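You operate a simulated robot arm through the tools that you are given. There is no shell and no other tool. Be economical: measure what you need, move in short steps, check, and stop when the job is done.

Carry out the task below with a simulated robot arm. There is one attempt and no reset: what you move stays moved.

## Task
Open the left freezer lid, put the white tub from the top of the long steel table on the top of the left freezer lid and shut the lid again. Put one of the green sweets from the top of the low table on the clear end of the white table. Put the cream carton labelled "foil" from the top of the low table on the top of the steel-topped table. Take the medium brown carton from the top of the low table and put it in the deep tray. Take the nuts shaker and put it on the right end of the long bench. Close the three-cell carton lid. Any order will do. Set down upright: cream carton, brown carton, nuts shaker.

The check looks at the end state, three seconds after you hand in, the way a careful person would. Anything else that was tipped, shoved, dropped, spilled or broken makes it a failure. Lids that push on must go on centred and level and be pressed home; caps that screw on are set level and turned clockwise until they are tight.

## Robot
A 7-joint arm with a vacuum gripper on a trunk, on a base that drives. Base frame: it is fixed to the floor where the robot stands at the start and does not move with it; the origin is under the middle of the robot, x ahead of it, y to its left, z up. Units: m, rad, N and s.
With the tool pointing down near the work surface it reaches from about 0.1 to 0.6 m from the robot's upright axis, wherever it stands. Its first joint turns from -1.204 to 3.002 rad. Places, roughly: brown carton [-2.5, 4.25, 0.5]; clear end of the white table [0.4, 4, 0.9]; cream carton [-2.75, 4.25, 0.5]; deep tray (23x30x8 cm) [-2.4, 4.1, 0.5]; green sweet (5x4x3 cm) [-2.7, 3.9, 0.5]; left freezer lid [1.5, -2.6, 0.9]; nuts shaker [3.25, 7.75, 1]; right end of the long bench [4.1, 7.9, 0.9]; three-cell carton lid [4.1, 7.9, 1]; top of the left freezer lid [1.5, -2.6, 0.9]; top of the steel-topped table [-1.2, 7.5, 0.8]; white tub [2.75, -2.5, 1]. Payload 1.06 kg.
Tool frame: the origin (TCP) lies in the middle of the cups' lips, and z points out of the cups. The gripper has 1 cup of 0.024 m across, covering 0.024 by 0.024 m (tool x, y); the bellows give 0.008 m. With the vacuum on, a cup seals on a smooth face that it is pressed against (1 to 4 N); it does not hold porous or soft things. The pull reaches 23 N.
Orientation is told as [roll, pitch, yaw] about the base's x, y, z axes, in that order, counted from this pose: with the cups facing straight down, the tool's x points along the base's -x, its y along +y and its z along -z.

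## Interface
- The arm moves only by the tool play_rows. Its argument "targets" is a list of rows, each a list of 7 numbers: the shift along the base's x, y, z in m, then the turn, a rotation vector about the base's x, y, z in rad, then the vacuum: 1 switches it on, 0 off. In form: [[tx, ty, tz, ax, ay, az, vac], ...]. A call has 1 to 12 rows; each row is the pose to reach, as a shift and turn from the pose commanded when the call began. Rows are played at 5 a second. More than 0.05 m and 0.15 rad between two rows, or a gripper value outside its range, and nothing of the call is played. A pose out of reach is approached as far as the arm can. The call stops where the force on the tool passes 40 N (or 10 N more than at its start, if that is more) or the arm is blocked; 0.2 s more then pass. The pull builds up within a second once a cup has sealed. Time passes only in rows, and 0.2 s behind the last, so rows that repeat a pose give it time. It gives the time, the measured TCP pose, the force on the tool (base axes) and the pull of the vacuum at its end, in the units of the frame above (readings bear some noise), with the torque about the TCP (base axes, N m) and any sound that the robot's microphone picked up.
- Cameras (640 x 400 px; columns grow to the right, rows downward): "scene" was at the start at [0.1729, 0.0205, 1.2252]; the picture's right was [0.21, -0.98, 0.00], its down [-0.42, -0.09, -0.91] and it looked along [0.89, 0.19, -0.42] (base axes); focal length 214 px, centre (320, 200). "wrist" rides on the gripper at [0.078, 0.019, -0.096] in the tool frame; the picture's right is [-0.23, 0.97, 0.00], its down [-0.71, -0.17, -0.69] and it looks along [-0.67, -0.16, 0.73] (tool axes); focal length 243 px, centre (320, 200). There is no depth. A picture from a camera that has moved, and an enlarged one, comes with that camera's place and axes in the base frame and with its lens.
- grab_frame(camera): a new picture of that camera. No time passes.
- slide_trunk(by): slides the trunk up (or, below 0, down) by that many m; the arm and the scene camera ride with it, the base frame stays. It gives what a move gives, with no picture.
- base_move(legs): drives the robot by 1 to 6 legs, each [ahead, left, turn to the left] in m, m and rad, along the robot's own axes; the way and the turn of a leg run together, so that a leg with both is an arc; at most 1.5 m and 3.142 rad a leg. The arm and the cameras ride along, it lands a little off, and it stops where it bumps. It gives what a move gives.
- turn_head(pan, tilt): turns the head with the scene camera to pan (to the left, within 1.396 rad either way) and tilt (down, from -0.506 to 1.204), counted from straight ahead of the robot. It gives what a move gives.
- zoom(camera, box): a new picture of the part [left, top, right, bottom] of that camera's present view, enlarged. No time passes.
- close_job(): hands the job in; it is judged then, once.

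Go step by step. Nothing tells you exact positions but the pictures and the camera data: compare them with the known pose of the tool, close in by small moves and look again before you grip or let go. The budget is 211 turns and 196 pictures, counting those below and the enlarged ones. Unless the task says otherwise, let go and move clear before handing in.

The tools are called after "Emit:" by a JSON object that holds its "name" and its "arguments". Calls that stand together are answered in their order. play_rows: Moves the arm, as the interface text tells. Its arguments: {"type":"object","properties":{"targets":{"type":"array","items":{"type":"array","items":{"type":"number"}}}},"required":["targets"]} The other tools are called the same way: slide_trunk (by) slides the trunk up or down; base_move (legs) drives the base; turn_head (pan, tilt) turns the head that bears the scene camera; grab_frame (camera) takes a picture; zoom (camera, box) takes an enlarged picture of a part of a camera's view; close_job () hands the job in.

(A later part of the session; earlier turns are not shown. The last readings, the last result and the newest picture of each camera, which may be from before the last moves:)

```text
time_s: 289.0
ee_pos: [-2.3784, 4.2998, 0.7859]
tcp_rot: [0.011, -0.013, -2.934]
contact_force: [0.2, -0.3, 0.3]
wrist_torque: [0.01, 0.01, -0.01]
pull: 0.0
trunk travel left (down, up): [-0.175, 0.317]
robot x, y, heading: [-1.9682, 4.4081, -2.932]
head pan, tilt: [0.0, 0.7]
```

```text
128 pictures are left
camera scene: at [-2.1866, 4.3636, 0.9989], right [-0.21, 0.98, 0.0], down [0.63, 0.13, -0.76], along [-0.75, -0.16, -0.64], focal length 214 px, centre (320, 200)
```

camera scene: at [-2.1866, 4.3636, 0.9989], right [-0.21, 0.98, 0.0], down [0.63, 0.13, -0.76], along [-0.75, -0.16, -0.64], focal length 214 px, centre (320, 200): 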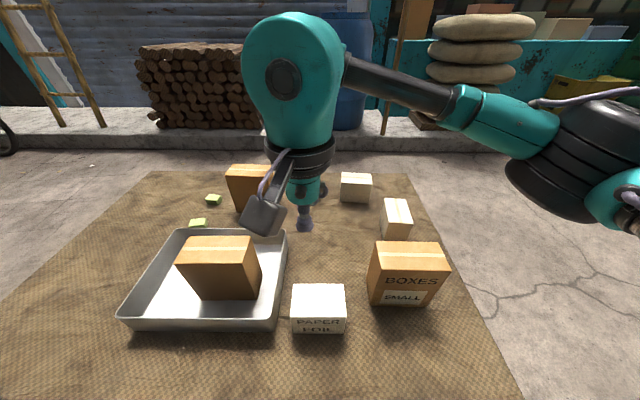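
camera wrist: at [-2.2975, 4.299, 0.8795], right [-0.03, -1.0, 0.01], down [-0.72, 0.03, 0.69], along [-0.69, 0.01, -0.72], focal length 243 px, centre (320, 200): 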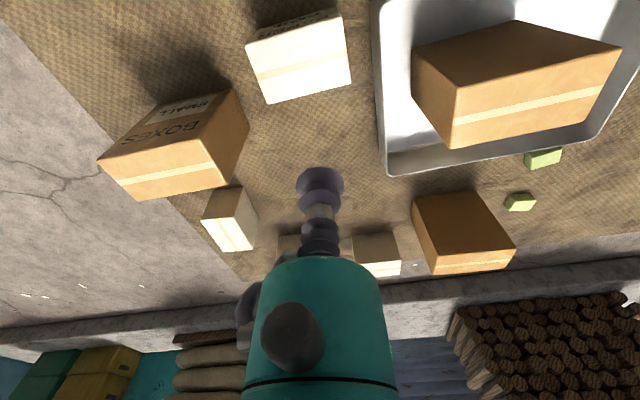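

The MEDIUM carton stands upright in the tray. The FOIL carton is at about (-2.374, 4.319); I pick it now.

Emit:
{"name": "play_rows", "arguments": {"targets": [[0.004, 0.019, -0.04, 0, 0, 0, 0], [0.004, 0.019, -0.08, 0, 0, 0, 0], [0.004, 0.019, -0.12, 0, 0, 0, 0], [0.004, 0.019, -0.15, 0, 0, 0, 0], [0.004, 0.019, -0.17, 0, 0, 0, 0], [0.004, 0.019, -0.18, 0, 0, 0, 1], [0.004, 0.019, -0.185, 0, 0, 0, 1], [0.004, 0.019, -0.189, 0, 0, 0, 1], [0.004, 0.019, -0.193, 0, 0, 0, 1]]}}

Emit:
{"name": "grab_frame", "arguments": {"camera": "wrist"}}

```text
time_s: 291.0
ee_pos: [-2.3756, 4.3197, 0.5908]
tcp_rot: [0.009, -0.014, -2.931]
contact_force: [0.1, -0.1, 0.0]
wrist_torque: [0.01, 0.0, 0.01]
pull: 0.0
trunk travel left (down, up): [-0.175, 0.317]
robot x, y, heading: [-1.9706, 4.4077, -2.933]
head pan, tilt: [0.0, 0.7]
```

```text
127 pictures are left
camera wrist: at [-2.2939, 4.3184, 0.6852], right [-0.03, -1.0, 0.01], down [-0.72, 0.03, 0.69], along [-0.69, 0.01, -0.72], focal length 243 px, centre (320, 200)
```

wrist: 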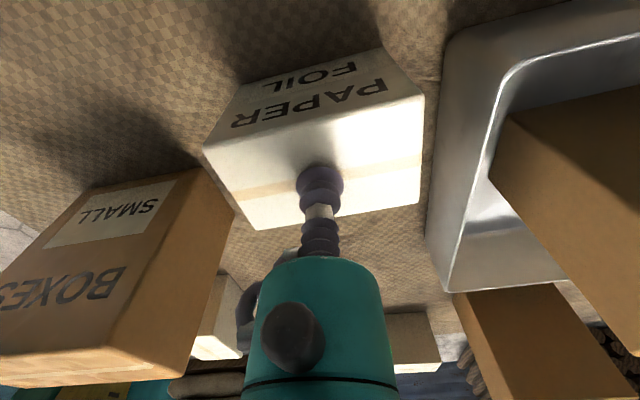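

Emit:
{"name": "play_rows", "arguments": {"targets": [[0, 0, -0.003, 0, 0, 0, 1], [0, 0, -0.006, 0, 0, 0, 1], [0, 0, -0.009, 0, 0, 0, 1], [0, 0, -0.012, 0, 0, 0, 1], [0, 0, -0.014, 0, 0, 0, 1], [0, 0, -0.016, 0, 0, 0, 1], [0, 0, -0.016, 0, 0, 0, 1]]}}

```text
time_s: 292.6
ee_pos: [-2.3755, 4.318, 0.5768]
tcp_rot: [0.013, -0.02, -2.933]
contact_force: [-11.1, 0.6, 29.2]
wrist_torque: [0.15, -0.22, 0.02]
pull: 22.8
trunk travel left (down, up): [-0.175, 0.317]
robot x, y, heading: [-1.9695, 4.4079, -2.929]
head pan, tilt: [0.0, 0.7]
```

Sealed. I lift, retract, raise the trunk again and back off.

Emit:
{"name": "play_rows", "arguments": {"targets": [[0, 0, 0.01, 0, 0, 0, 1], [0, 0, 0.04, 0, 0, 0, 1], [0, 0, 0.08, 0, 0, 0, 1], [0, 0, 0.12, 0, 0, 0, 1], [0, 0, 0.16, 0, 0, 0, 1], [0, 0, 0.2, 0, 0, 0, 1], [0.04, 0, 0.22, 0, 0, 0, 1], [0.08, 0, 0.22, 0, 0, 0, 1]]}}

Emit:
{"name": "slide_trunk", "arguments": {"by": 0.25}}

Emit:
{"name": "base_move", "arguments": {"legs": [[-0.5, 0, 0]]}}

Emit:
{"name": "turn_head", "arguments": {"pan": -0.9, "tilt": 0.3}}

Emit:
{"name": "grab_frame", "arguments": {"camera": "scene"}}

Emit:
{"name": "grab_frame", "arguments": {"camera": "wrist"}}

```text
time_s: 294.4
ee_pos: [-2.2943, 4.3197, 0.7956]
tcp_rot: [0.008, -0.013, -2.934]
contact_force: [0.1, 1.5, -1.6]
wrist_torque: [-0.02, 0.02, 0.04]
pull: 23.1
trunk travel left (down, up): [-0.175, 0.317]
robot x, y, heading: [-1.9719, 4.4086, -2.926]
head pan, tilt: [0.0, 0.7]
```

```text
time_s: 297.0
ee_pos: [-2.2951, 4.319, 1.0443]
tcp_rot: [0.009, -0.014, -2.933]
contact_force: [-0.6, 0.5, -1.7]
wrist_torque: [-0.02, -0.01, -0.01]
pull: 23.6
trunk travel left (down, up): [-0.425, 0.067]
robot x, y, heading: [-1.9697, 4.4064, -2.929]
head pan, tilt: [0.0, 0.7]
```

```text
time_s: 299.9
ee_pos: [-1.81, 4.4226, 1.0453]
tcp_rot: [0.01, -0.013, -2.938]
contact_force: [0.0, -0.9, -2.2]
wrist_torque: [-0.01, 0.01, 0.01]
pull: 23.0
trunk travel left (down, up): [-0.425, 0.067]
robot x, y, heading: [-1.488, 4.5094, -2.937]
head pan, tilt: [0.0, 0.7]
```

```text
time_s: 301.1
ee_pos: [-1.8099, 4.4227, 1.0451]
tcp_rot: [0.011, -0.013, -2.938]
contact_force: [0.0, 0.3, -1.9]
wrist_torque: [0.02, -0.03, -0.04]
pull: 22.9
trunk travel left (down, up): [-0.425, 0.067]
robot x, y, heading: [-1.4877, 4.5133, -2.933]
head pan, tilt: [-0.901, 0.3]
```

```text
126 pictures are left
camera scene: at [-1.6188, 4.5593, 1.295], right [0.64, 0.77, 0.0], down [0.23, -0.19, -0.96], along [-0.73, 0.61, -0.3], focal length 214 px, centre (320, 200)
```

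scene: 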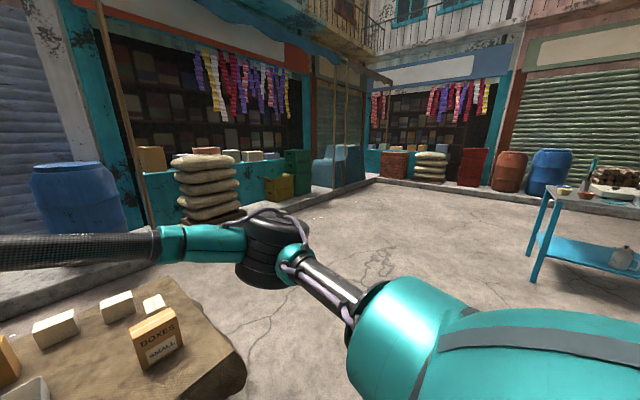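

```text
125 pictures are left
camera wrist: at [-1.7291, 4.4221, 1.1397], right [-0.03, -1.0, 0.01], down [-0.72, 0.03, 0.69], along [-0.69, 0.01, -0.72], focal length 243 px, centre (320, 200)
```

wrist: 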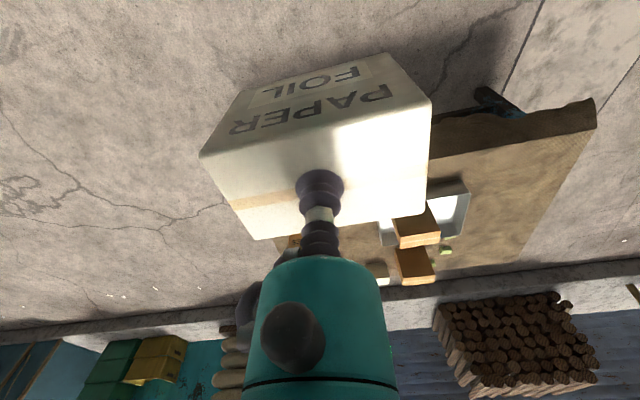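

The steel-topped table with blue legs is to the north (near-left leg ≈(-1.63, 7.12)). I drive that way.

Emit:
{"name": "base_move", "arguments": {"legs": [[0.0, -1.2, 0], [0, 0, -1.78], [0.45, -0.15, 0]]}}

Emit:
{"name": "turn_head", "arguments": {"pan": -0.1, "tilt": 0.45}}

Emit:
{"name": "grab_frame", "arguments": {"camera": "scene"}}

```text
time_s: 318.4
ee_pos: [-1.6257, 6.4478, 1.045]
tcp_rot: [0.011, -0.013, 1.592]
contact_force: [-0.1, 0.9, -3.8]
wrist_torque: [-0.02, -0.02, -0.04]
pull: 23.0
trunk travel left (down, up): [-0.425, 0.067]
robot x, y, heading: [-1.6008, 6.1156, 1.593]
head pan, tilt: [-0.901, 0.3]
```

```text
time_s: 319.5
ee_pos: [-1.6274, 6.4468, 1.0437]
tcp_rot: [0.01, -0.014, 1.593]
contact_force: [-0.6, 0.1, -2.2]
wrist_torque: [0.01, -0.01, 0.02]
pull: 22.5
trunk travel left (down, up): [-0.425, 0.067]
robot x, y, heading: [-1.6005, 6.1121, 1.596]
head pan, tilt: [-0.099, 0.45]
```

```text
124 pictures are left
camera scene: at [-1.5946, 6.2669, 1.2811], right [1.0, -0.08, 0.0], down [-0.03, -0.43, -0.9], along [0.07, 0.9, -0.44], focal length 214 px, centre (320, 200)
```

scene: 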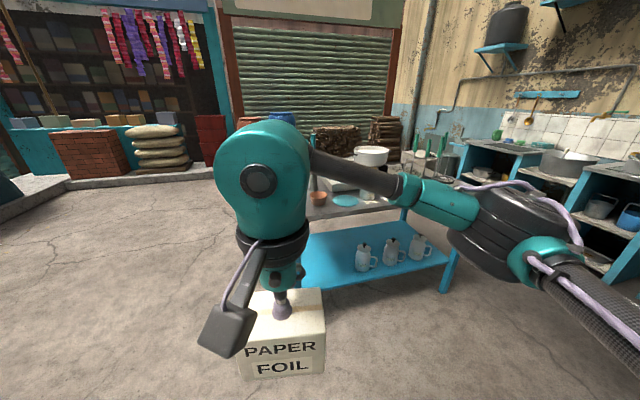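

The table top holds several things; I go a bit closer to find clear space.

Emit:
{"name": "base_move", "arguments": {"legs": [[0.25, -0.25, 0]]}}

Emit:
{"name": "turn_head", "arguments": {"pan": -0.15, "tilt": 0.45}}

Emit:
{"name": "grab_frame", "arguments": {"camera": "scene"}}

Emit:
{"name": "grab_frame", "arguments": {"camera": "wrist"}}

```text
time_s: 322.3
ee_pos: [-1.3865, 6.7007, 1.0452]
tcp_rot: [0.01, -0.014, 1.594]
contact_force: [0.0, 0.1, -2.1]
wrist_torque: [-0.01, 0.03, 0.01]
pull: 22.9
trunk travel left (down, up): [-0.425, 0.067]
robot x, y, heading: [-1.3581, 6.3681, 1.6]
head pan, tilt: [-0.099, 0.45]
```

```text
time_s: 322.9
ee_pos: [-1.3857, 6.7018, 1.0443]
tcp_rot: [0.01, -0.015, 1.594]
contact_force: [0.1, -0.3, -2.2]
wrist_torque: [0.05, 0.0, 0.0]
pull: 22.7
trunk travel left (down, up): [-0.425, 0.067]
robot x, y, heading: [-1.3602, 6.3681, 1.595]
head pan, tilt: [-0.15, 0.45]
```

```text
123 pictures are left
camera scene: at [-1.3488, 6.5203, 1.2811], right [0.99, -0.12, 0.0], down [-0.05, -0.43, -0.9], along [0.11, 0.89, -0.44], focal length 214 px, centre (320, 200)
```

scene: 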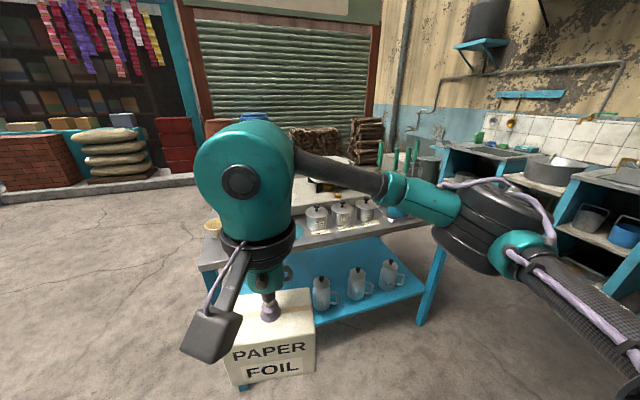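

```text
122 pictures are left
camera wrist: at [-1.4026, 6.6208, 1.1396], right [-0.98, 0.21, 0.01], down [0.16, 0.7, 0.69], along [0.14, 0.68, -0.72], focal length 243 px, centre (320, 200)
```

wrist: 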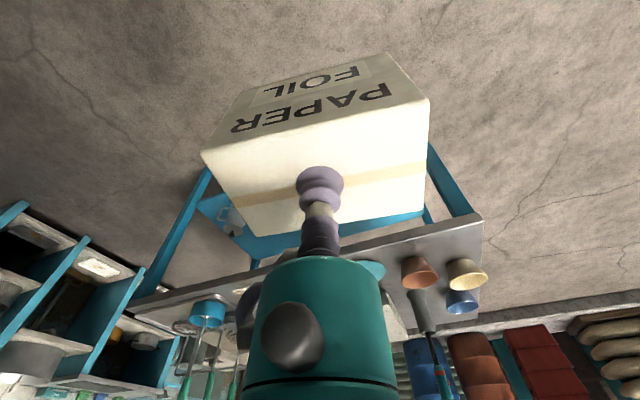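

The arm blocks the view; I turn the base left a bit and look right to see the table top.

Emit:
{"name": "base_move", "arguments": {"legs": [[0, 0, 0.7]]}}

Emit:
{"name": "turn_head", "arguments": {"pan": -0.35, "tilt": 0.5}}

Emit:
{"name": "grab_frame", "arguments": {"camera": "scene"}}

```text
time_s: 325.2
ee_pos: [-1.5933, 6.605, 1.0453]
tcp_rot: [0.01, -0.014, 2.289]
contact_force: [0.1, 0.6, -1.7]
wrist_torque: [-0.02, 0.01, 0.02]
pull: 22.7
trunk travel left (down, up): [-0.425, 0.067]
robot x, y, heading: [-1.3607, 6.3693, 2.293]
head pan, tilt: [-0.15, 0.45]
```

```text
time_s: 325.9
ee_pos: [-1.5928, 6.6055, 1.0457]
tcp_rot: [0.011, -0.014, 2.289]
contact_force: [0.7, 0.0, -2.2]
wrist_torque: [0.01, 0.02, 0.0]
pull: 22.7
trunk travel left (down, up): [-0.425, 0.067]
robot x, y, heading: [-1.3588, 6.3669, 2.289]
head pan, tilt: [-0.351, 0.499]
```

```text
121 pictures are left
camera scene: at [-1.432, 6.4987, 1.2766], right [0.93, 0.36, 0.0], down [0.17, -0.45, -0.88], along [-0.32, 0.82, -0.48], focal length 214 px, centre (320, 200)
```

scene: 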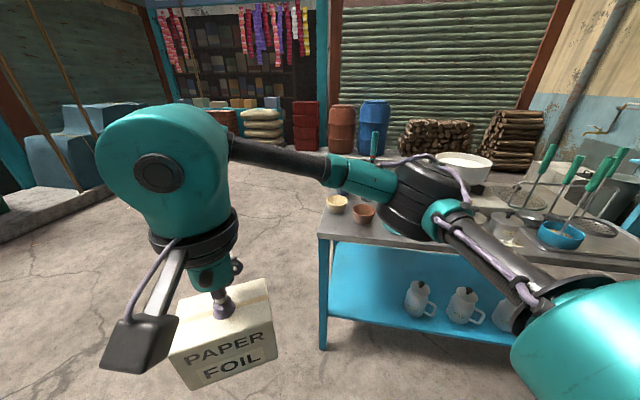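

Emit:
{"name": "zoom", "arguments": {"camera": "scene", "box": [310, 130, 640, 290]}}

Emit:
{"name": "base_move", "arguments": {"legs": [[0, 0, -1.2]]}}

Emit:
{"name": "turn_head", "arguments": {"pan": 0.7, "tilt": 0.5}}

Emit:
{"name": "grab_frame", "arguments": {"camera": "scene"}}

```text
1.94 times, centred on (475, 210) of scene
camera zoom: at [-1.432, 6.4987, 1.2766], right [0.93, 0.36, 0.0], down [0.17, -0.45, -0.88], along [-0.32, 0.82, -0.48], focal length 416 px, centre (19, 181)
```

zoom: 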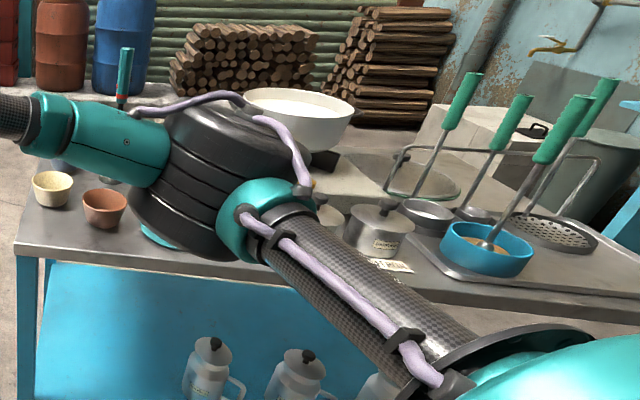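

```text
time_s: 329.3
ee_pos: [-1.2277, 6.676, 1.0446]
tcp_rot: [0.009, -0.014, 1.111]
contact_force: [-0.2, -0.1, -2.2]
wrist_torque: [-0.03, 0.02, -0.01]
pull: 22.7
trunk travel left (down, up): [-0.425, 0.067]
robot x, y, heading: [-1.3587, 6.3668, 1.113]
head pan, tilt: [-0.351, 0.499]
```

```text
time_s: 330.6
ee_pos: [-1.227, 6.6739, 1.0445]
tcp_rot: [0.011, -0.015, 1.11]
contact_force: [-0.3, -0.3, -2.3]
wrist_torque: [0.01, 0.0, 0.0]
pull: 22.9
trunk travel left (down, up): [-0.425, 0.067]
robot x, y, heading: [-1.3559, 6.366, 1.11]
head pan, tilt: [0.7, 0.499]
```

```text
119 pictures are left
camera scene: at [-1.3529, 6.5111, 1.2766], right [0.97, 0.24, 0.0], down [0.11, -0.47, -0.88], along [-0.21, 0.85, -0.48], focal length 214 px, centre (320, 200)
```

scene: 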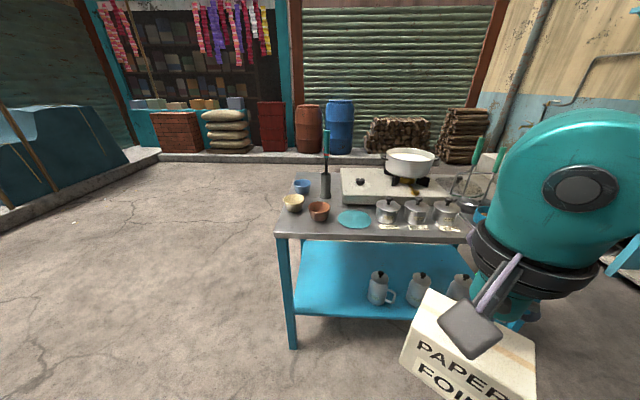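

Emit:
{"name": "zoom", "arguments": {"camera": "scene", "box": [260, 140, 480, 260]}}

```text
2.91 times, centred on (370, 200) of scene
camera zoom: at [-1.3529, 6.5111, 1.2766], right [0.97, 0.24, 0.0], down [0.11, -0.47, -0.88], along [-0.21, 0.85, -0.48], focal length 624 px, centre (174, 200)
```

zoom: 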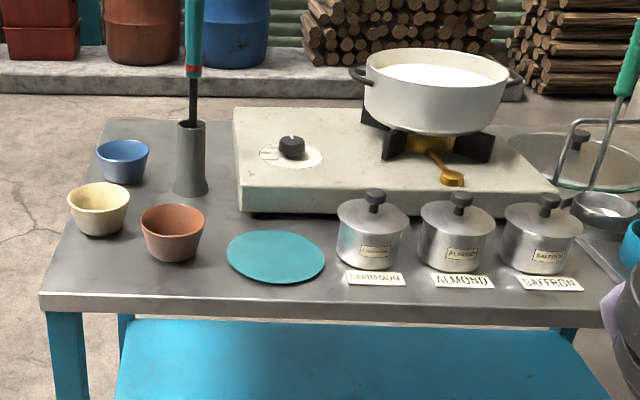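

The top is crowded, but the front-left corner in front of the two cups is free for the 10×7 cm carton. I align the robot with the table edge and get close.

Emit:
{"name": "base_move", "arguments": {"legs": [[0, 0, 0.68], [0.28, -0.04, 0]]}}

Emit:
{"name": "slide_trunk", "arguments": {"by": 0.067}}

Emit:
{"name": "turn_head", "arguments": {"pan": 0.0, "tilt": 0.6}}

Emit:
{"name": "grab_frame", "arguments": {"camera": "scene"}}

Emit:
{"name": "grab_frame", "arguments": {"camera": "wrist"}}

```text
time_s: 334.3
ee_pos: [-1.4587, 6.972, 1.0455]
tcp_rot: [0.011, -0.013, 1.766]
contact_force: [0.4, 0.8, -1.5]
wrist_torque: [-0.02, 0.01, -0.02]
pull: 22.5
trunk travel left (down, up): [-0.425, 0.067]
robot x, y, heading: [-1.3743, 6.6489, 1.767]
head pan, tilt: [0.7, 0.499]
```

```text
time_s: 335.4
ee_pos: [-1.4582, 6.9732, 1.1123]
tcp_rot: [0.012, -0.013, 1.767]
contact_force: [-0.5, 0.9, -1.4]
wrist_torque: [-0.03, 0.01, 0.0]
pull: 23.0
trunk travel left (down, up): [-0.492, 0.0]
robot x, y, heading: [-1.3771, 6.6498, 1.769]
head pan, tilt: [0.7, 0.499]
```

```text
time_s: 336.4
ee_pos: [-1.4578, 6.9726, 1.1113]
tcp_rot: [0.011, -0.012, 1.765]
contact_force: [0.8, 0.6, -2.3]
wrist_torque: [-0.04, -0.03, 0.01]
pull: 22.9
trunk travel left (down, up): [-0.492, 0.0]
robot x, y, heading: [-1.3713, 6.6452, 1.767]
head pan, tilt: [0.0, 0.6]
```

```text
117 pictures are left
camera scene: at [-1.3917, 6.7358, 1.3408], right [0.98, 0.2, 0.0], down [0.11, -0.55, -0.83], along [-0.16, 0.81, -0.56], focal length 214 px, centre (320, 200)
```

scene: 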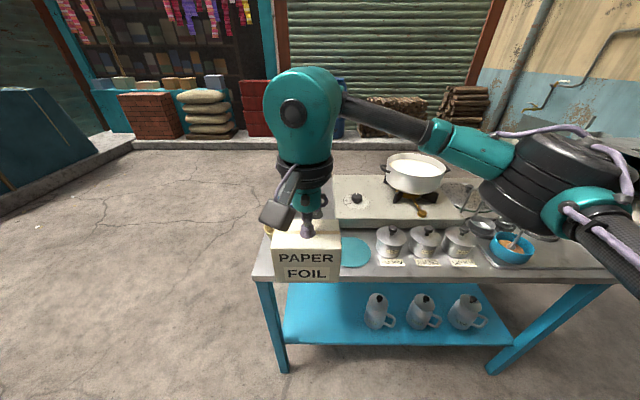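

```text
116 pictures are left
camera wrist: at [-1.4612, 6.8907, 1.2066], right [-1.0, 0.04, 0.01], down [0.04, 0.72, 0.69], along [0.02, 0.69, -0.72], focal length 243 px, centre (320, 200)
```

wrist: 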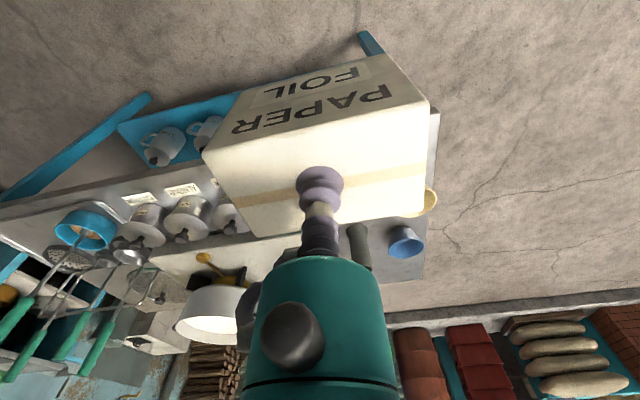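

The front edge is parallel to the robot; its left corner is at (-1.66, 7.075). I move over the target spot (-1.597, 7.145).

Emit:
{"name": "play_rows", "arguments": {"targets": [[-0.028, 0.034, 0, 0, 0, 0, 1], [-0.056, 0.069, 0, 0, 0, 0, 1], [-0.084, 0.103, 0, 0, 0, 0, 1], [-0.112, 0.138, 0, 0, 0, 0, 1], [-0.14, 0.172, 0, 0, 0, 0, 1], [-0.14, 0.172, -0.04, 0, 0, 0, 1], [-0.14, 0.172, -0.08, 0, 0, 0, 1], [-0.14, 0.172, -0.12, 0, 0, 0, 1]]}}

Emit:
{"name": "turn_head", "arguments": {"pan": 0.3, "tilt": 0.7}}

Emit:
{"name": "grab_frame", "arguments": {"camera": "scene"}}

Emit:
{"name": "grab_frame", "arguments": {"camera": "wrist"}}

```text
time_s: 338.2
ee_pos: [-1.5767, 7.1225, 1.0087]
tcp_rot: [0.012, -0.014, 1.766]
contact_force: [0.6, -0.1, -2.0]
wrist_torque: [-0.03, 0.05, -0.03]
pull: 22.3
out of reach, approached as far as the arm can: row 5, 6, 7, 8
trunk travel left (down, up): [-0.492, 0.0]
robot x, y, heading: [-1.3766, 6.6436, 1.772]
head pan, tilt: [0.0, 0.6]
```

```text
time_s: 339.0
ee_pos: [-1.576, 7.1214, 1.0091]
tcp_rot: [0.012, -0.014, 1.765]
contact_force: [0.7, 0.9, -1.8]
wrist_torque: [-0.03, 0.01, 0.02]
pull: 23.0
trunk travel left (down, up): [-0.492, 0.0]
robot x, y, heading: [-1.3744, 6.6474, 1.776]
head pan, tilt: [0.3, 0.7]
```

```text
115 pictures are left
camera scene: at [-1.4148, 6.7239, 1.3322], right [0.88, 0.48, 0.0], down [0.31, -0.57, -0.77], along [-0.36, 0.67, -0.64], focal length 214 px, centre (320, 200)
```

scene: 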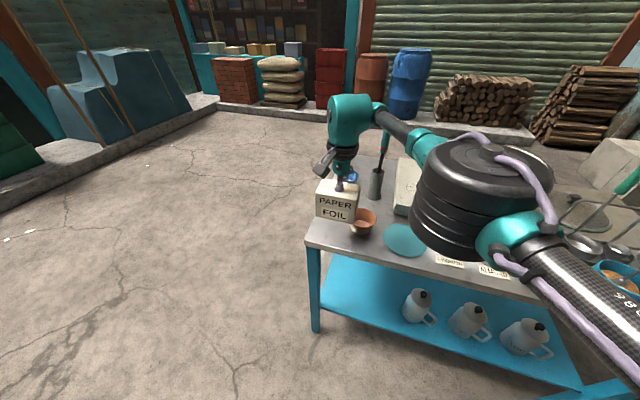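

```text
114 pictures are left
camera wrist: at [-1.5785, 7.04, 1.1038], right [-1.0, 0.04, 0.01], down [0.04, 0.72, 0.69], along [0.02, 0.69, -0.72], focal length 243 px, centre (320, 200)
```

wrist: 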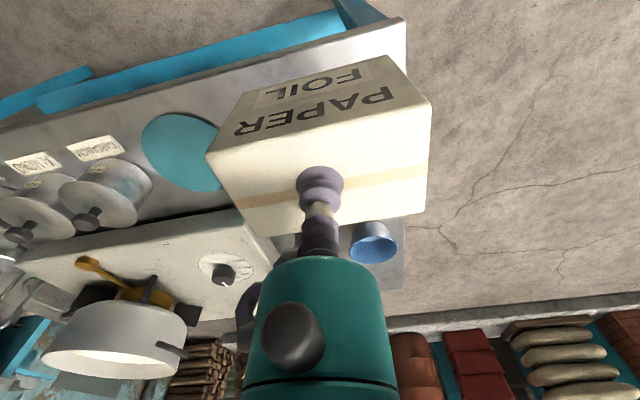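

Reach got short with the trunk high. I lower the trunk a bit and correct the position.

Emit:
{"name": "slide_trunk", "arguments": {"by": -0.06}}

Emit:
{"name": "play_rows", "arguments": {"targets": [[-0.011, 0.012, 0, 0, 0, 0, 1], [-0.0215, 0.0235, 0, 0, 0, 0, 1]]}}

Emit:
{"name": "zoom", "arguments": {"camera": "scene", "box": [270, 130, 430, 290]}}

Emit:
{"name": "grab_frame", "arguments": {"camera": "wrist"}}

```text
time_s: 340.0
ee_pos: [-1.5736, 7.1227, 0.9529]
tcp_rot: [0.011, -0.016, 1.766]
contact_force: [-0.2, 0.5, -1.7]
wrist_torque: [0.0, -0.03, -0.04]
pull: 22.9
trunk travel left (down, up): [-0.432, 0.06]
robot x, y, heading: [-1.376, 6.6498, 1.768]
head pan, tilt: [0.3, 0.7]
```

```text
time_s: 340.6
ee_pos: [-1.5956, 7.1456, 0.9531]
tcp_rot: [0.01, -0.014, 1.769]
contact_force: [0.2, 0.3, -1.4]
wrist_torque: [0.04, -0.01, -0.05]
pull: 22.8
trunk travel left (down, up): [-0.432, 0.06]
robot x, y, heading: [-1.3738, 6.6441, 1.765]
head pan, tilt: [0.3, 0.7]
```

```text
2.50 times, centred on (350, 210) of scene
camera zoom: at [-1.4264, 6.7795, 1.2672], right [0.88, 0.48, 0.0], down [0.31, -0.57, -0.76], along [-0.37, 0.67, -0.64], focal length 536 px, centre (245, 175)
```

zoom: 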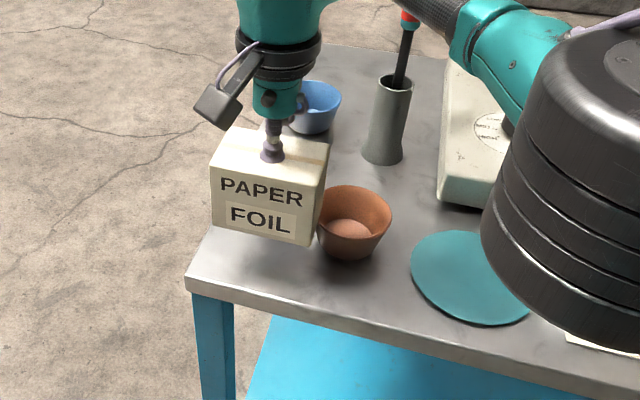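

```text
112 pictures are left
camera wrist: at [-1.5986, 7.0647, 1.0476], right [-1.0, 0.04, 0.01], down [0.04, 0.72, 0.69], along [0.02, 0.69, -0.72], focal length 243 px, centre (320, 200)
```

wrist: 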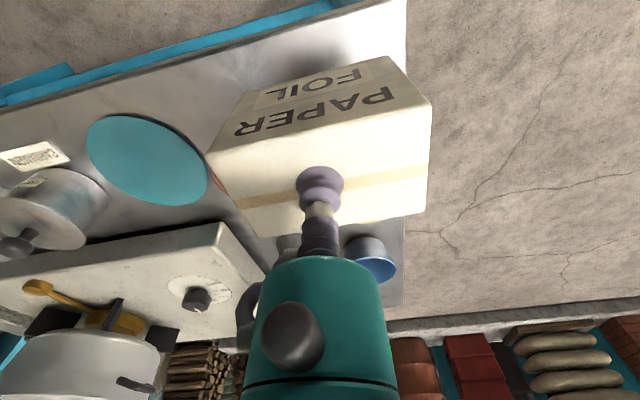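

The red cup is close; I shift the carton 12 mm left and 12 mm forward toward the corner, then lower and check clearance.

Emit:
{"name": "play_rows", "arguments": {"targets": [[-0.012, -0.0126, 0, 0, 0, 0, 1], [-0.012, -0.0126, -0.02, 0, 0, 0, 1], [-0.012, -0.0126, -0.04, 0, 0, 0, 1], [-0.012, -0.0126, -0.055, 0, 0, 0, 1], [-0.012, -0.0126, -0.065, 0, 0, 0, 1]]}}

Emit:
{"name": "zoom", "arguments": {"camera": "scene", "box": [270, 150, 390, 270]}}

Emit:
{"name": "grab_frame", "arguments": {"camera": "wrist"}}

```text
time_s: 341.8
ee_pos: [-1.6076, 7.1328, 0.8884]
tcp_rot: [0.009, -0.014, 1.768]
contact_force: [0.1, 0.5, -2.3]
wrist_torque: [0.02, -0.01, 0.01]
pull: 23.1
trunk travel left (down, up): [-0.432, 0.06]
robot x, y, heading: [-1.3757, 6.6492, 1.768]
head pan, tilt: [0.3, 0.7]
```

```text
3.33 times, centred on (330, 210) of scene
camera zoom: at [-1.4261, 6.7796, 1.2672], right [0.88, 0.48, 0.0], down [0.31, -0.57, -0.76], along [-0.37, 0.67, -0.64], focal length 715 px, centre (287, 167)
```

zoom: 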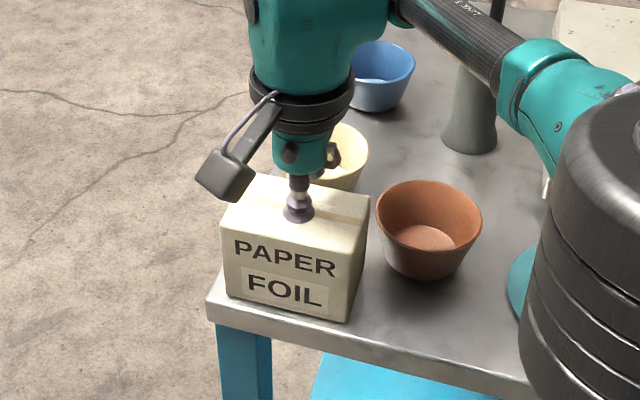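

```text
110 pictures are left
camera wrist: at [-1.6105, 7.0514, 0.9822], right [-1.0, 0.04, 0.01], down [0.04, 0.72, 0.69], along [0.02, 0.69, -0.72], focal length 243 px, centre (320, 200)
```

wrist: 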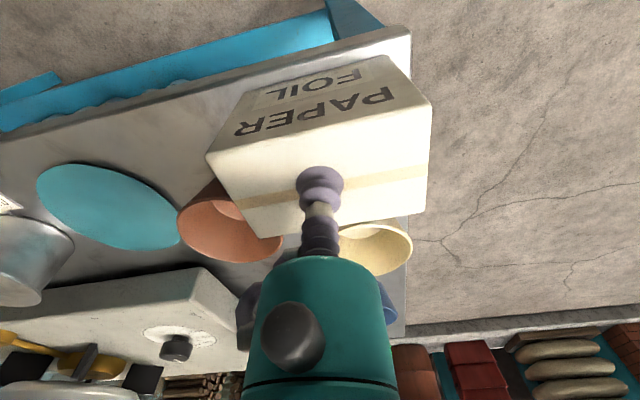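

Clearances look fine. I lower the last centimetres to contact.

Emit:
{"name": "play_rows", "arguments": {"targets": [[0, 0, -0.006, 0, 0, 0, 1], [0, 0, -0.01, 0, 0, 0, 1], [0, 0, -0.014, 0, 0, 0, 1], [0, 0, -0.018, 0, 0, 0, 1], [0, 0, -0.021, 0, 0, 0, 1]]}}

```text
time_s: 342.8
ee_pos: [-1.6079, 7.134, 0.8769]
tcp_rot: [0.019, -0.022, 1.767]
contact_force: [-0.8, 4.8, 19.1]
wrist_torque: [-0.2, -0.16, 0.04]
pull: 23.1
trunk travel left (down, up): [-0.432, 0.06]
robot x, y, heading: [-1.3711, 6.6489, 1.768]
head pan, tilt: [0.3, 0.7]
stopped in row 4: the force on the tool passed its limit at 43 N (the readings are from after the stop); the commanded pose is now the measured one
```

Emit:
{"name": "play_rows", "arguments": {"targets": [[0, 0, 0, 0, 0, 0, 0], [0, 0, 0.001, 0, 0, 0, 0], [0, 0, 0.004, 0, 0, 0, 0], [0, 0, 0.012, 0, 0, 0, 0], [0, 0, 0.04, 0, 0, 0, 0], [0, 0, 0.08, 0, 0, 0, 0], [0.01, -0.04, 0.1, 0, 0, 0, 0], [0.02, -0.08, 0.1, 0, 0, 0, 0], [0.03, -0.12, 0.1, 0, 0, 0, 0], [0.04, -0.16, 0.1, 0, 0, 0, 0]]}}

Emit:
{"name": "zoom", "arguments": {"camera": "scene", "box": [250, 130, 410, 290]}}

Emit:
{"name": "grab_frame", "arguments": {"camera": "wrist"}}

```text
time_s: 345.0
ee_pos: [-1.5662, 6.9735, 0.9755]
tcp_rot: [0.015, -0.021, 1.765]
contact_force: [0.9, -0.6, 0.2]
wrist_torque: [0.03, 0.0, 0.03]
pull: 0.1
trunk travel left (down, up): [-0.432, 0.06]
robot x, y, heading: [-1.3736, 6.6468, 1.767]
head pan, tilt: [0.3, 0.7]
```

```text
2.50 times, centred on (330, 210) of scene
camera zoom: at [-1.4259, 6.7794, 1.2673], right [0.88, 0.48, 0.0], down [0.31, -0.57, -0.77], along [-0.37, 0.67, -0.64], focal length 536 px, centre (295, 175)
```

zoom: 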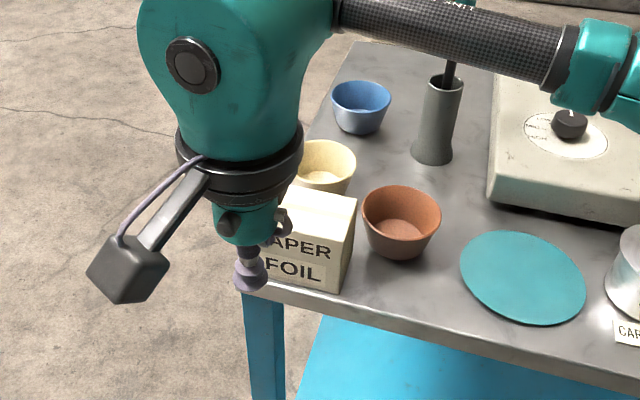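

```text
108 pictures are left
camera wrist: at [-1.5689, 6.8916, 1.0684], right [-1.0, 0.04, 0.02], down [0.04, 0.72, 0.7], along [0.01, 0.7, -0.72], focal length 243 px, centre (320, 200)
```

wrist: 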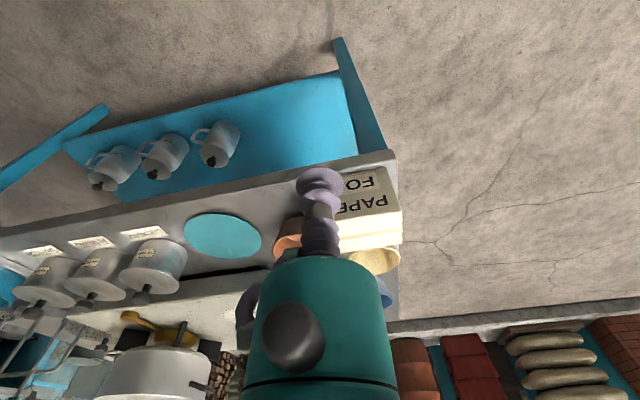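

The FOIL carton stands upright. Next, a green sweet: I return to the low table's west side.

Emit:
{"name": "base_move", "arguments": {"legs": [[-0.4, 0, 0], [0, 0, -1.567], [-1.16, -0.2, 0], [-1.16, -0.2, 0], [-0.25, -1.41, 0]]}}

Emit:
{"name": "turn_head", "arguments": {"pan": 0.0, "tilt": 0.7}}

Emit:
{"name": "grab_frame", "arguments": {"camera": "scene"}}

```text
time_s: 374.2
ee_pos: [-3.0237, 4.1721, 0.9742]
tcp_rot: [0.016, -0.02, 0.264]
contact_force: [0.8, -0.4, 1.4]
wrist_torque: [0.02, -0.03, -0.02]
pull: 0.1
trunk travel left (down, up): [-0.432, 0.06]
robot x, y, heading: [-3.3329, 3.9613, 0.264]
head pan, tilt: [0.3, 0.7]
```

```text
time_s: 375.0
ee_pos: [-3.0238, 4.1734, 0.9738]
tcp_rot: [0.016, -0.021, 0.263]
contact_force: [0.1, 0.5, -0.4]
wrist_torque: [-0.01, 0.02, 0.03]
pull: 0.1
trunk travel left (down, up): [-0.432, 0.06]
robot x, y, heading: [-3.3346, 3.9571, 0.267]
head pan, tilt: [0.0, 0.7]
```

```text
107 pictures are left
camera scene: at [-3.2, 3.9967, 1.2672], right [0.26, -0.96, 0.0], down [-0.62, -0.17, -0.76], along [0.74, 0.2, -0.64], focal length 214 px, centre (320, 200)
```

scene: 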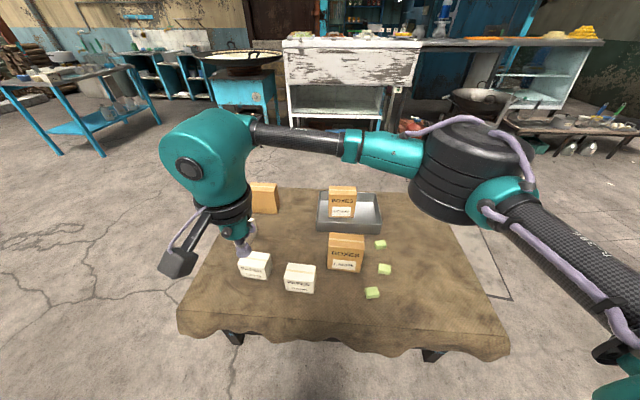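

The nearest sweet is at about (-2.797, 3.914). I lower the trunk and move the cup over it.

Emit:
{"name": "slide_trunk", "arguments": {"by": -0.27}}

Emit:
{"name": "play_rows", "arguments": {"targets": [[0.0, -0.045, 0, 0, 0, 0, 0], [0.02, -0.09, 0, 0, 0, 0, 0], [0.045, -0.13, 0, 0, 0, 0, 0], [0.08, -0.16, 0, 0, 0, 0, 0], [0.115, -0.19, 0, 0, 0, 0, 0], [0.15, -0.22, 0, 0, 0, 0, 0], [0.19, -0.245, 0, 0, 0, 0, 0], [0.227, -0.26, 0, 0, 0, 0, 0]]}}

Emit:
{"name": "grab_frame", "arguments": {"camera": "wrist"}}

Emit:
{"name": "grab_frame", "arguments": {"camera": "scene"}}

```text
time_s: 377.7
ee_pos: [-3.0246, 4.1733, 0.7043]
tcp_rot: [0.016, -0.021, 0.263]
contact_force: [-0.2, -0.2, -0.2]
wrist_torque: [0.0, 0.0, 0.02]
pull: 0.1
trunk travel left (down, up): [-0.162, 0.33]
robot x, y, heading: [-3.3379, 3.9572, 0.267]
head pan, tilt: [0.0, 0.7]
```

```text
time_s: 379.5
ee_pos: [-2.7953, 3.9144, 0.704]
tcp_rot: [0.015, -0.02, 0.263]
contact_force: [-0.3, -0.1, -1.1]
wrist_torque: [-0.02, -0.02, 0.03]
pull: 0.1
trunk travel left (down, up): [-0.162, 0.33]
robot x, y, heading: [-3.337, 3.9581, 0.268]
head pan, tilt: [0.0, 0.7]
```

```text
106 pictures are left
camera wrist: at [-2.8777, 3.9104, 0.7981], right [-0.03, 1.0, 0.02], down [0.72, 0.01, 0.7], along [0.7, 0.03, -0.72], focal length 243 px, centre (320, 200)
```

wrist: 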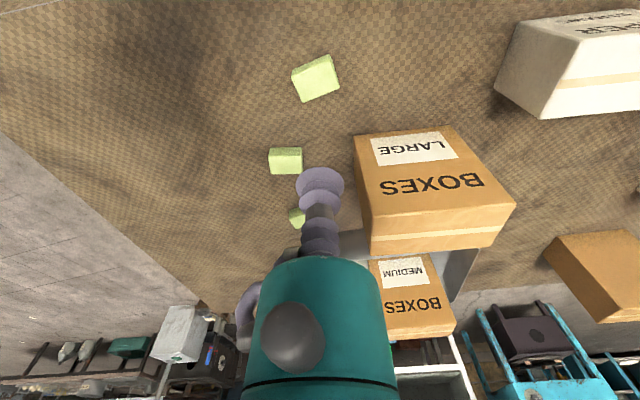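

```text
105 pictures are left
camera scene: at [-3.121, 4.0181, 0.9842], right [0.26, -0.97, 0.0], down [-0.62, -0.17, -0.76], along [0.74, 0.2, -0.64], focal length 214 px, centre (320, 200)
```

scene: 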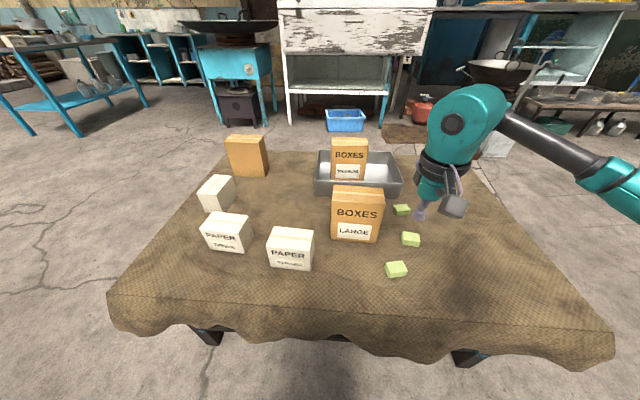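

Aligned over the sweet. I descend with vacuum on.

Emit:
{"name": "play_rows", "arguments": {"targets": [[-0.003, -0.002, -0.04, 0, 0, 0, 0], [-0.003, -0.002, -0.08, 0, 0, 0, 0], [-0.003, -0.002, -0.12, 0, 0, 0, 0], [-0.003, -0.002, -0.135, 0, 0, 0, 0], [-0.003, -0.002, -0.145, 0, 0, 0, 1], [-0.003, -0.002, -0.15, 0, 0, 0, 1]]}}

Emit:
{"name": "grab_frame", "arguments": {"camera": "wrist"}}

```text
time_s: 380.9
ee_pos: [-2.8006, 3.911, 0.553]
tcp_rot: [0.015, -0.022, 0.263]
contact_force: [-0.5, 0.1, -0.4]
wrist_torque: [-0.01, -0.01, 0.0]
pull: 0.0
trunk travel left (down, up): [-0.162, 0.33]
robot x, y, heading: [-3.3362, 3.9603, 0.265]
head pan, tilt: [0.0, 0.7]
```

```text
104 pictures are left
camera wrist: at [-2.8818, 3.9074, 0.6479], right [-0.03, 1.0, 0.02], down [0.72, 0.01, 0.7], along [0.7, 0.03, -0.72], focal length 243 px, centre (320, 200)
```

wrist: 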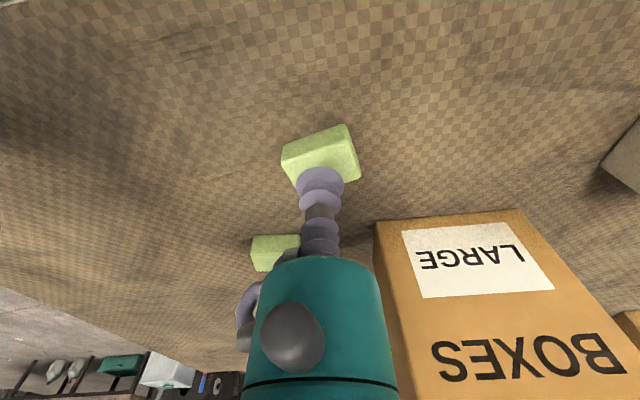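

Emit:
{"name": "play_rows", "arguments": {"targets": [[-0.004, 0, -0.004, 0, 0, 0, 1], [-0.004, 0, -0.008, 0, 0, 0, 1], [-0.004, 0, -0.011, 0, 0, 0, 1], [-0.004, 0, -0.014, 0, 0, 0, 1], [-0.004, 0, -0.017, 0, 0, 0, 1], [-0.004, 0, -0.02, 0, 0, 0, 1], [-0.004, 0, -0.02, 0, 0, 0, 1]]}}

```text
time_s: 382.5
ee_pos: [-2.8047, 3.9112, 0.5345]
tcp_rot: [0.017, -0.021, 0.263]
contact_force: [0.0, 0.5, -0.1]
wrist_torque: [-0.01, -0.01, -0.01]
pull: 0.1
trunk travel left (down, up): [-0.162, 0.33]
robot x, y, heading: [-3.3359, 3.9597, 0.26]
head pan, tilt: [0.0, 0.7]
```

Emit:
{"name": "play_rows", "arguments": {"targets": [[0, 0, -0.003, 0, 0, 0, 1], [0, 0, -0.006, 0, 0, 0, 1], [0, 0, -0.009, 0, 0, 0, 1], [0, 0, -0.012, 0, 0, 0, 1], [0, 0, -0.012, 0, 0, 0, 1]]}}

Emit:
{"name": "grab_frame", "arguments": {"camera": "wrist"}}

```text
time_s: 383.7
ee_pos: [-2.804, 3.9118, 0.5227]
tcp_rot: [0.016, -0.021, 0.264]
contact_force: [-0.5, 0.0, 0.4]
wrist_torque: [0.01, 0.01, 0.01]
pull: 0.1
trunk travel left (down, up): [-0.162, 0.33]
robot x, y, heading: [-3.3378, 3.9642, 0.262]
head pan, tilt: [0.0, 0.7]
```

```text
103 pictures are left
camera wrist: at [-2.8863, 3.9074, 0.6165], right [-0.03, 1.0, 0.02], down [0.72, 0.0, 0.7], along [0.7, 0.03, -0.72], focal length 243 px, centre (320, 200)
```

wrist: 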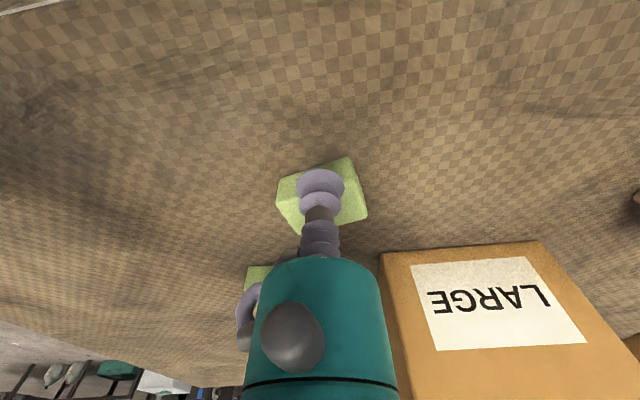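

The sweet is lower and 18 mm farther than assumed (top ≈0.51). I correct and go on.

Emit:
{"name": "play_rows", "arguments": {"targets": [[0.018, 0.001, 0, 0, 0, 0, 1], [0.018, 0.001, -0.004, 0, 0, 0, 1], [0.018, 0.001, -0.008, 0, 0, 0, 1], [0.018, 0.001, -0.011, 0, 0, 0, 1], [0.018, 0.001, -0.014, 0, 0, 0, 1], [0.018, 0.001, -0.017, 0, 0, 0, 1], [0.018, 0.001, -0.02, 0, 0, 0, 1]]}}

Emit:
{"name": "grab_frame", "arguments": {"camera": "wrist"}}

```text
time_s: 384.9
ee_pos: [-2.7845, 3.9126, 0.5144]
tcp_rot: [0.02, -0.031, 0.26]
contact_force: [-6.6, -3.7, 22.1]
wrist_torque: [0.06, -0.13, -0.03]
pull: 0.0
trunk travel left (down, up): [-0.162, 0.33]
robot x, y, heading: [-3.3361, 3.9569, 0.263]
head pan, tilt: [0.0, 0.7]
stopped in row 6: the force on the tool passed its limit at 44 N (the readings are from after the stop); the commanded pose is now the measured one
```

```text
102 pictures are left
camera wrist: at [-2.8674, 3.9092, 0.6083], right [-0.02, 1.0, 0.03], down [0.71, 0.0, 0.7], along [0.7, 0.04, -0.71], focal length 243 px, centre (320, 200)
```

wrist: 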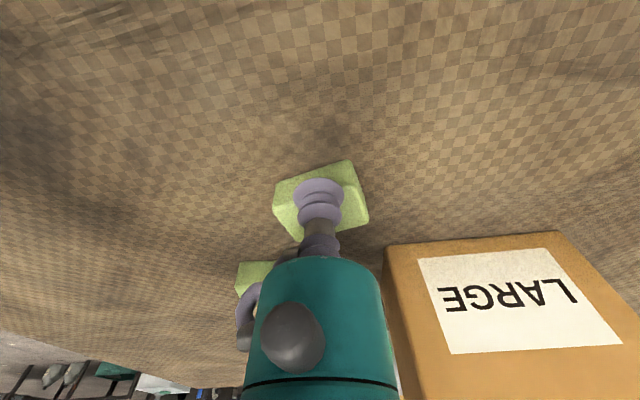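

Contact but no seal yet. I level the tool slightly, ease the pressure and wait for the vacuum.

Emit:
{"name": "play_rows", "arguments": {"targets": [[0, 0, 0.004, -0.016, 0.021, 0, 1], [0, 0, 0.002, -0.016, 0.021, 0, 1], [0, 0, 0.001, -0.016, 0.021, 0, 1], [0, 0, 0, -0.016, 0.021, 0, 1], [0, 0, 0, -0.016, 0.021, 0, 1]]}}

```text
time_s: 386.1
ee_pos: [-2.7855, 3.9133, 0.5149]
tcp_rot: [0.009, -0.005, 0.259]
contact_force: [-6.3, -3.9, 29.0]
wrist_torque: [0.11, -0.13, -0.09]
pull: 0.1
trunk travel left (down, up): [-0.162, 0.33]
robot x, y, heading: [-3.3352, 3.9577, 0.26]
head pan, tilt: [0.0, 0.7]
```

Emit:
{"name": "play_rows", "arguments": {"targets": [[0, 0, 0.01, 0, 0, 0, 0], [0, 0, 0.05, 0, 0, 0, 0]]}}

Emit:
{"name": "zoom", "arguments": {"camera": "wrist", "box": [240, 80, 400, 240]}}

```text
time_s: 386.7
ee_pos: [-2.7822, 3.9138, 0.5614]
tcp_rot: [0.006, 0.002, 0.262]
contact_force: [0.3, 0.2, 0.2]
wrist_torque: [0.0, 0.0, -0.01]
pull: 0.1
trunk travel left (down, up): [-0.162, 0.33]
robot x, y, heading: [-3.3389, 3.9586, 0.263]
head pan, tilt: [0.0, 0.7]
```

```text
2.50 times, centred on (320, 160) of wrist
camera zoom: at [-2.864, 3.9112, 0.657], right [-0.02, 1.0, 0.01], down [0.73, 0.01, 0.68], along [0.68, 0.02, -0.73], focal length 606 px, centre (320, 300)
```

zoom: 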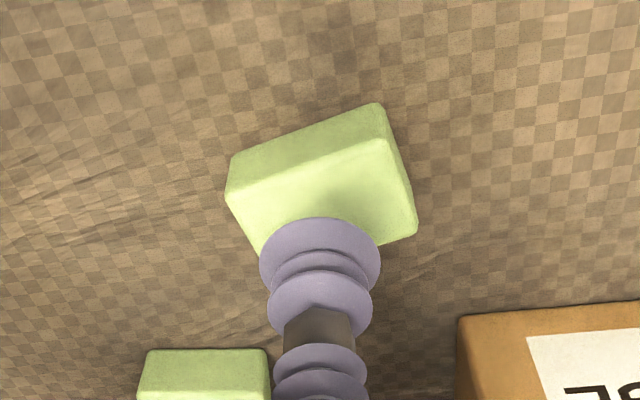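

The cup sat too far toward the sweet's west edge; the top's centre is about 13 mm farther in. I correct and press again.

Emit:
{"name": "play_rows", "arguments": {"targets": [[0.012, 0.001, -0.02, 0, 0, 0, 1], [0.012, 0.001, -0.035, 0, 0, 0, 1], [0.012, 0.001, -0.041, 0, 0, 0, 1], [0.012, 0.001, -0.044, 0, 0, 0, 1], [0.012, 0.001, -0.047, 0, 0, 0, 1], [0.012, 0.001, -0.049, 0, 0, 0, 1], [0.012, 0.001, -0.049, 0, 0, 0, 1]]}}

```text
time_s: 388.3
ee_pos: [-2.7714, 3.9136, 0.515]
tcp_rot: [0.01, -0.006, 0.261]
contact_force: [4.8, -2.6, 28.8]
wrist_torque: [-0.04, 0.03, 0.0]
pull: 22.9
trunk travel left (down, up): [-0.162, 0.33]
robot x, y, heading: [-3.3383, 3.961, 0.266]
head pan, tilt: [0.0, 0.7]
```

Sealed. I lift, raise the trunk and back away.

Emit:
{"name": "play_rows", "arguments": {"targets": [[0, 0, 0.01, 0, 0, 0, 1], [0, 0, 0.05, 0, 0, 0, 1], [0, 0, 0.09, 0, 0, 0, 1], [0, 0, 0.13, 0, 0, 0, 1], [0, 0, 0.17, 0, 0, 0, 1], [-0.04, 0, 0.19, 0, 0, 0, 1], [-0.08, 0, 0.19, 0, 0, 0, 1], [-0.12, 0.01, 0.19, 0, 0, 0, 1], [-0.16, 0.02, 0.19, 0, 0, 0, 1], [-0.2, 0.03, 0.19, 0, 0, 0, 1], [-0.23, 0.06, 0.19, 0, 0, 0, 1]]}}

Emit:
{"name": "slide_trunk", "arguments": {"by": 0.29}}

Emit:
{"name": "grab_frame", "arguments": {"camera": "wrist"}}

```text
time_s: 390.7
ee_pos: [-3.002, 3.9758, 0.7034]
tcp_rot: [0.007, -0.002, 0.261]
contact_force: [-0.5, -0.1, -1.2]
wrist_torque: [0.0, 0.01, -0.01]
pull: 22.4
trunk travel left (down, up): [-0.162, 0.33]
robot x, y, heading: [-3.3376, 3.9625, 0.262]
head pan, tilt: [0.0, 0.7]
```

```text
time_s: 393.7
ee_pos: [-3.0014, 3.974, 0.9925]
tcp_rot: [0.007, 0.001, 0.262]
contact_force: [-0.5, 0.2, -0.3]
wrist_torque: [-0.02, -0.01, 0.02]
pull: 23.4
trunk travel left (down, up): [-0.452, 0.04]
robot x, y, heading: [-3.3356, 3.9557, 0.263]
head pan, tilt: [0.0, 0.7]
```

```text
100 pictures are left
camera wrist: at [-3.0828, 3.9715, 1.0882], right [-0.02, 1.0, 0.01], down [0.73, 0.01, 0.68], along [0.68, 0.02, -0.73], focal length 243 px, centre (320, 200)
```

wrist: 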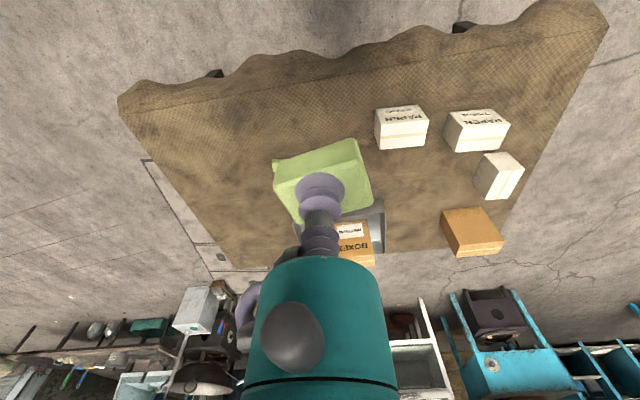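

The sweet is held. Next I go around the south of the low table to view the white table from the west.

Emit:
{"name": "base_move", "arguments": {"legs": [[-0.34, -1.05, 0], [0.83, -0.17, 0], [0.83, -0.17, 0], [0.4, 0.6, 0]]}}

Emit:
{"name": "turn_head", "arguments": {"pan": -0.15, "tilt": 0.35}}

Emit:
{"name": "grab_frame", "arguments": {"camera": "scene"}}

```text
time_s: 416.8
ee_pos: [-1.1419, 3.6283, 0.9936]
tcp_rot: [0.008, -0.001, 0.26]
contact_force: [-0.2, 0.1, -0.1]
wrist_torque: [-0.02, -0.01, 0.0]
pull: 22.8
trunk travel left (down, up): [-0.452, 0.04]
robot x, y, heading: [-1.4758, 3.6118, 0.268]
head pan, tilt: [0.0, 0.7]
```

```text
time_s: 417.6
ee_pos: [-1.1417, 3.628, 0.9925]
tcp_rot: [0.009, -0.001, 0.261]
contact_force: [0.9, -0.7, 0.2]
wrist_torque: [0.03, 0.0, 0.0]
pull: 23.4
trunk travel left (down, up): [-0.452, 0.04]
robot x, y, heading: [-1.4748, 3.61, 0.267]
head pan, tilt: [-0.15, 0.351]
```

```text
99 pictures are left
camera scene: at [-1.3438, 3.635, 1.3222], right [0.12, -0.99, 0.0], down [-0.34, -0.04, -0.94], along [0.93, 0.11, -0.34], focal length 214 px, centre (320, 200)
```

scene: 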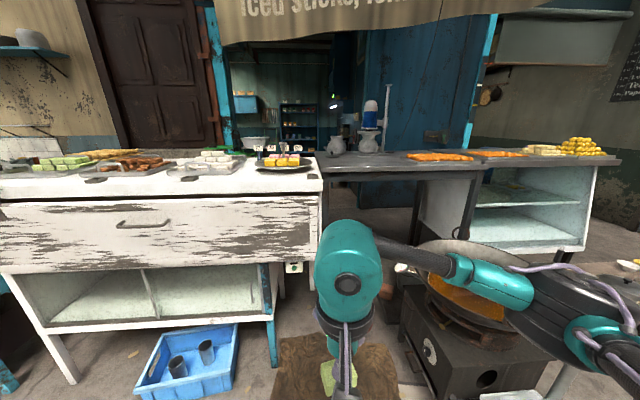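

Emit:
{"name": "zoom", "arguments": {"camera": "scene", "box": [160, 130, 400, 220]}}

Emit:
{"name": "zoom", "arguments": {"camera": "scene", "box": [0, 130, 220, 220]}}

```text
2.67 times, centred on (280, 175) of scene
camera zoom: at [-1.3438, 3.635, 1.3222], right [0.12, -0.99, 0.0], down [-0.34, -0.04, -0.94], along [0.93, 0.11, -0.34], focal length 572 px, centre (427, 267)
```

zoom: 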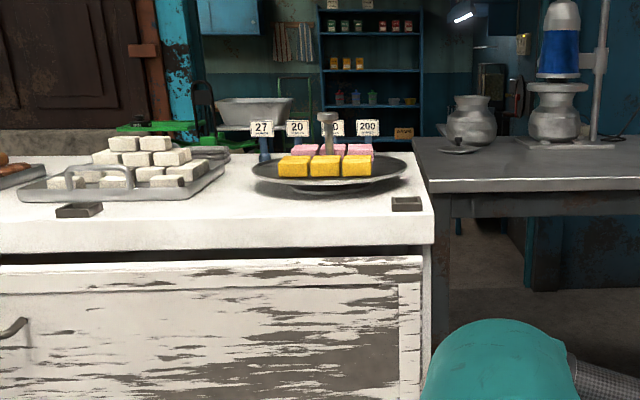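

```text
2.91 times, centred on (110, 175) of scene
camera zoom: at [-1.3438, 3.635, 1.3222], right [0.12, -0.99, 0.0], down [-0.34, -0.04, -0.94], along [0.93, 0.11, -0.34], focal length 624 px, centre (931, 273)
```

zoom: 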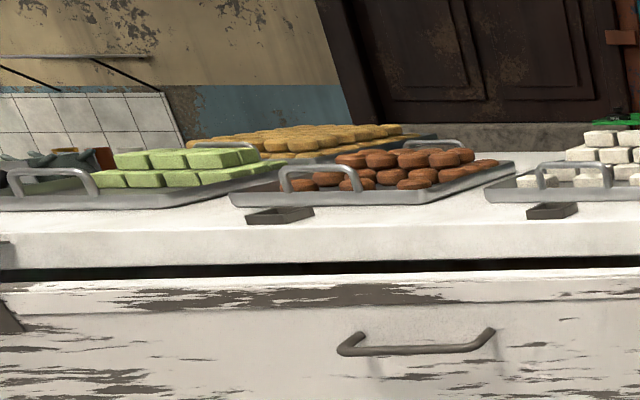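

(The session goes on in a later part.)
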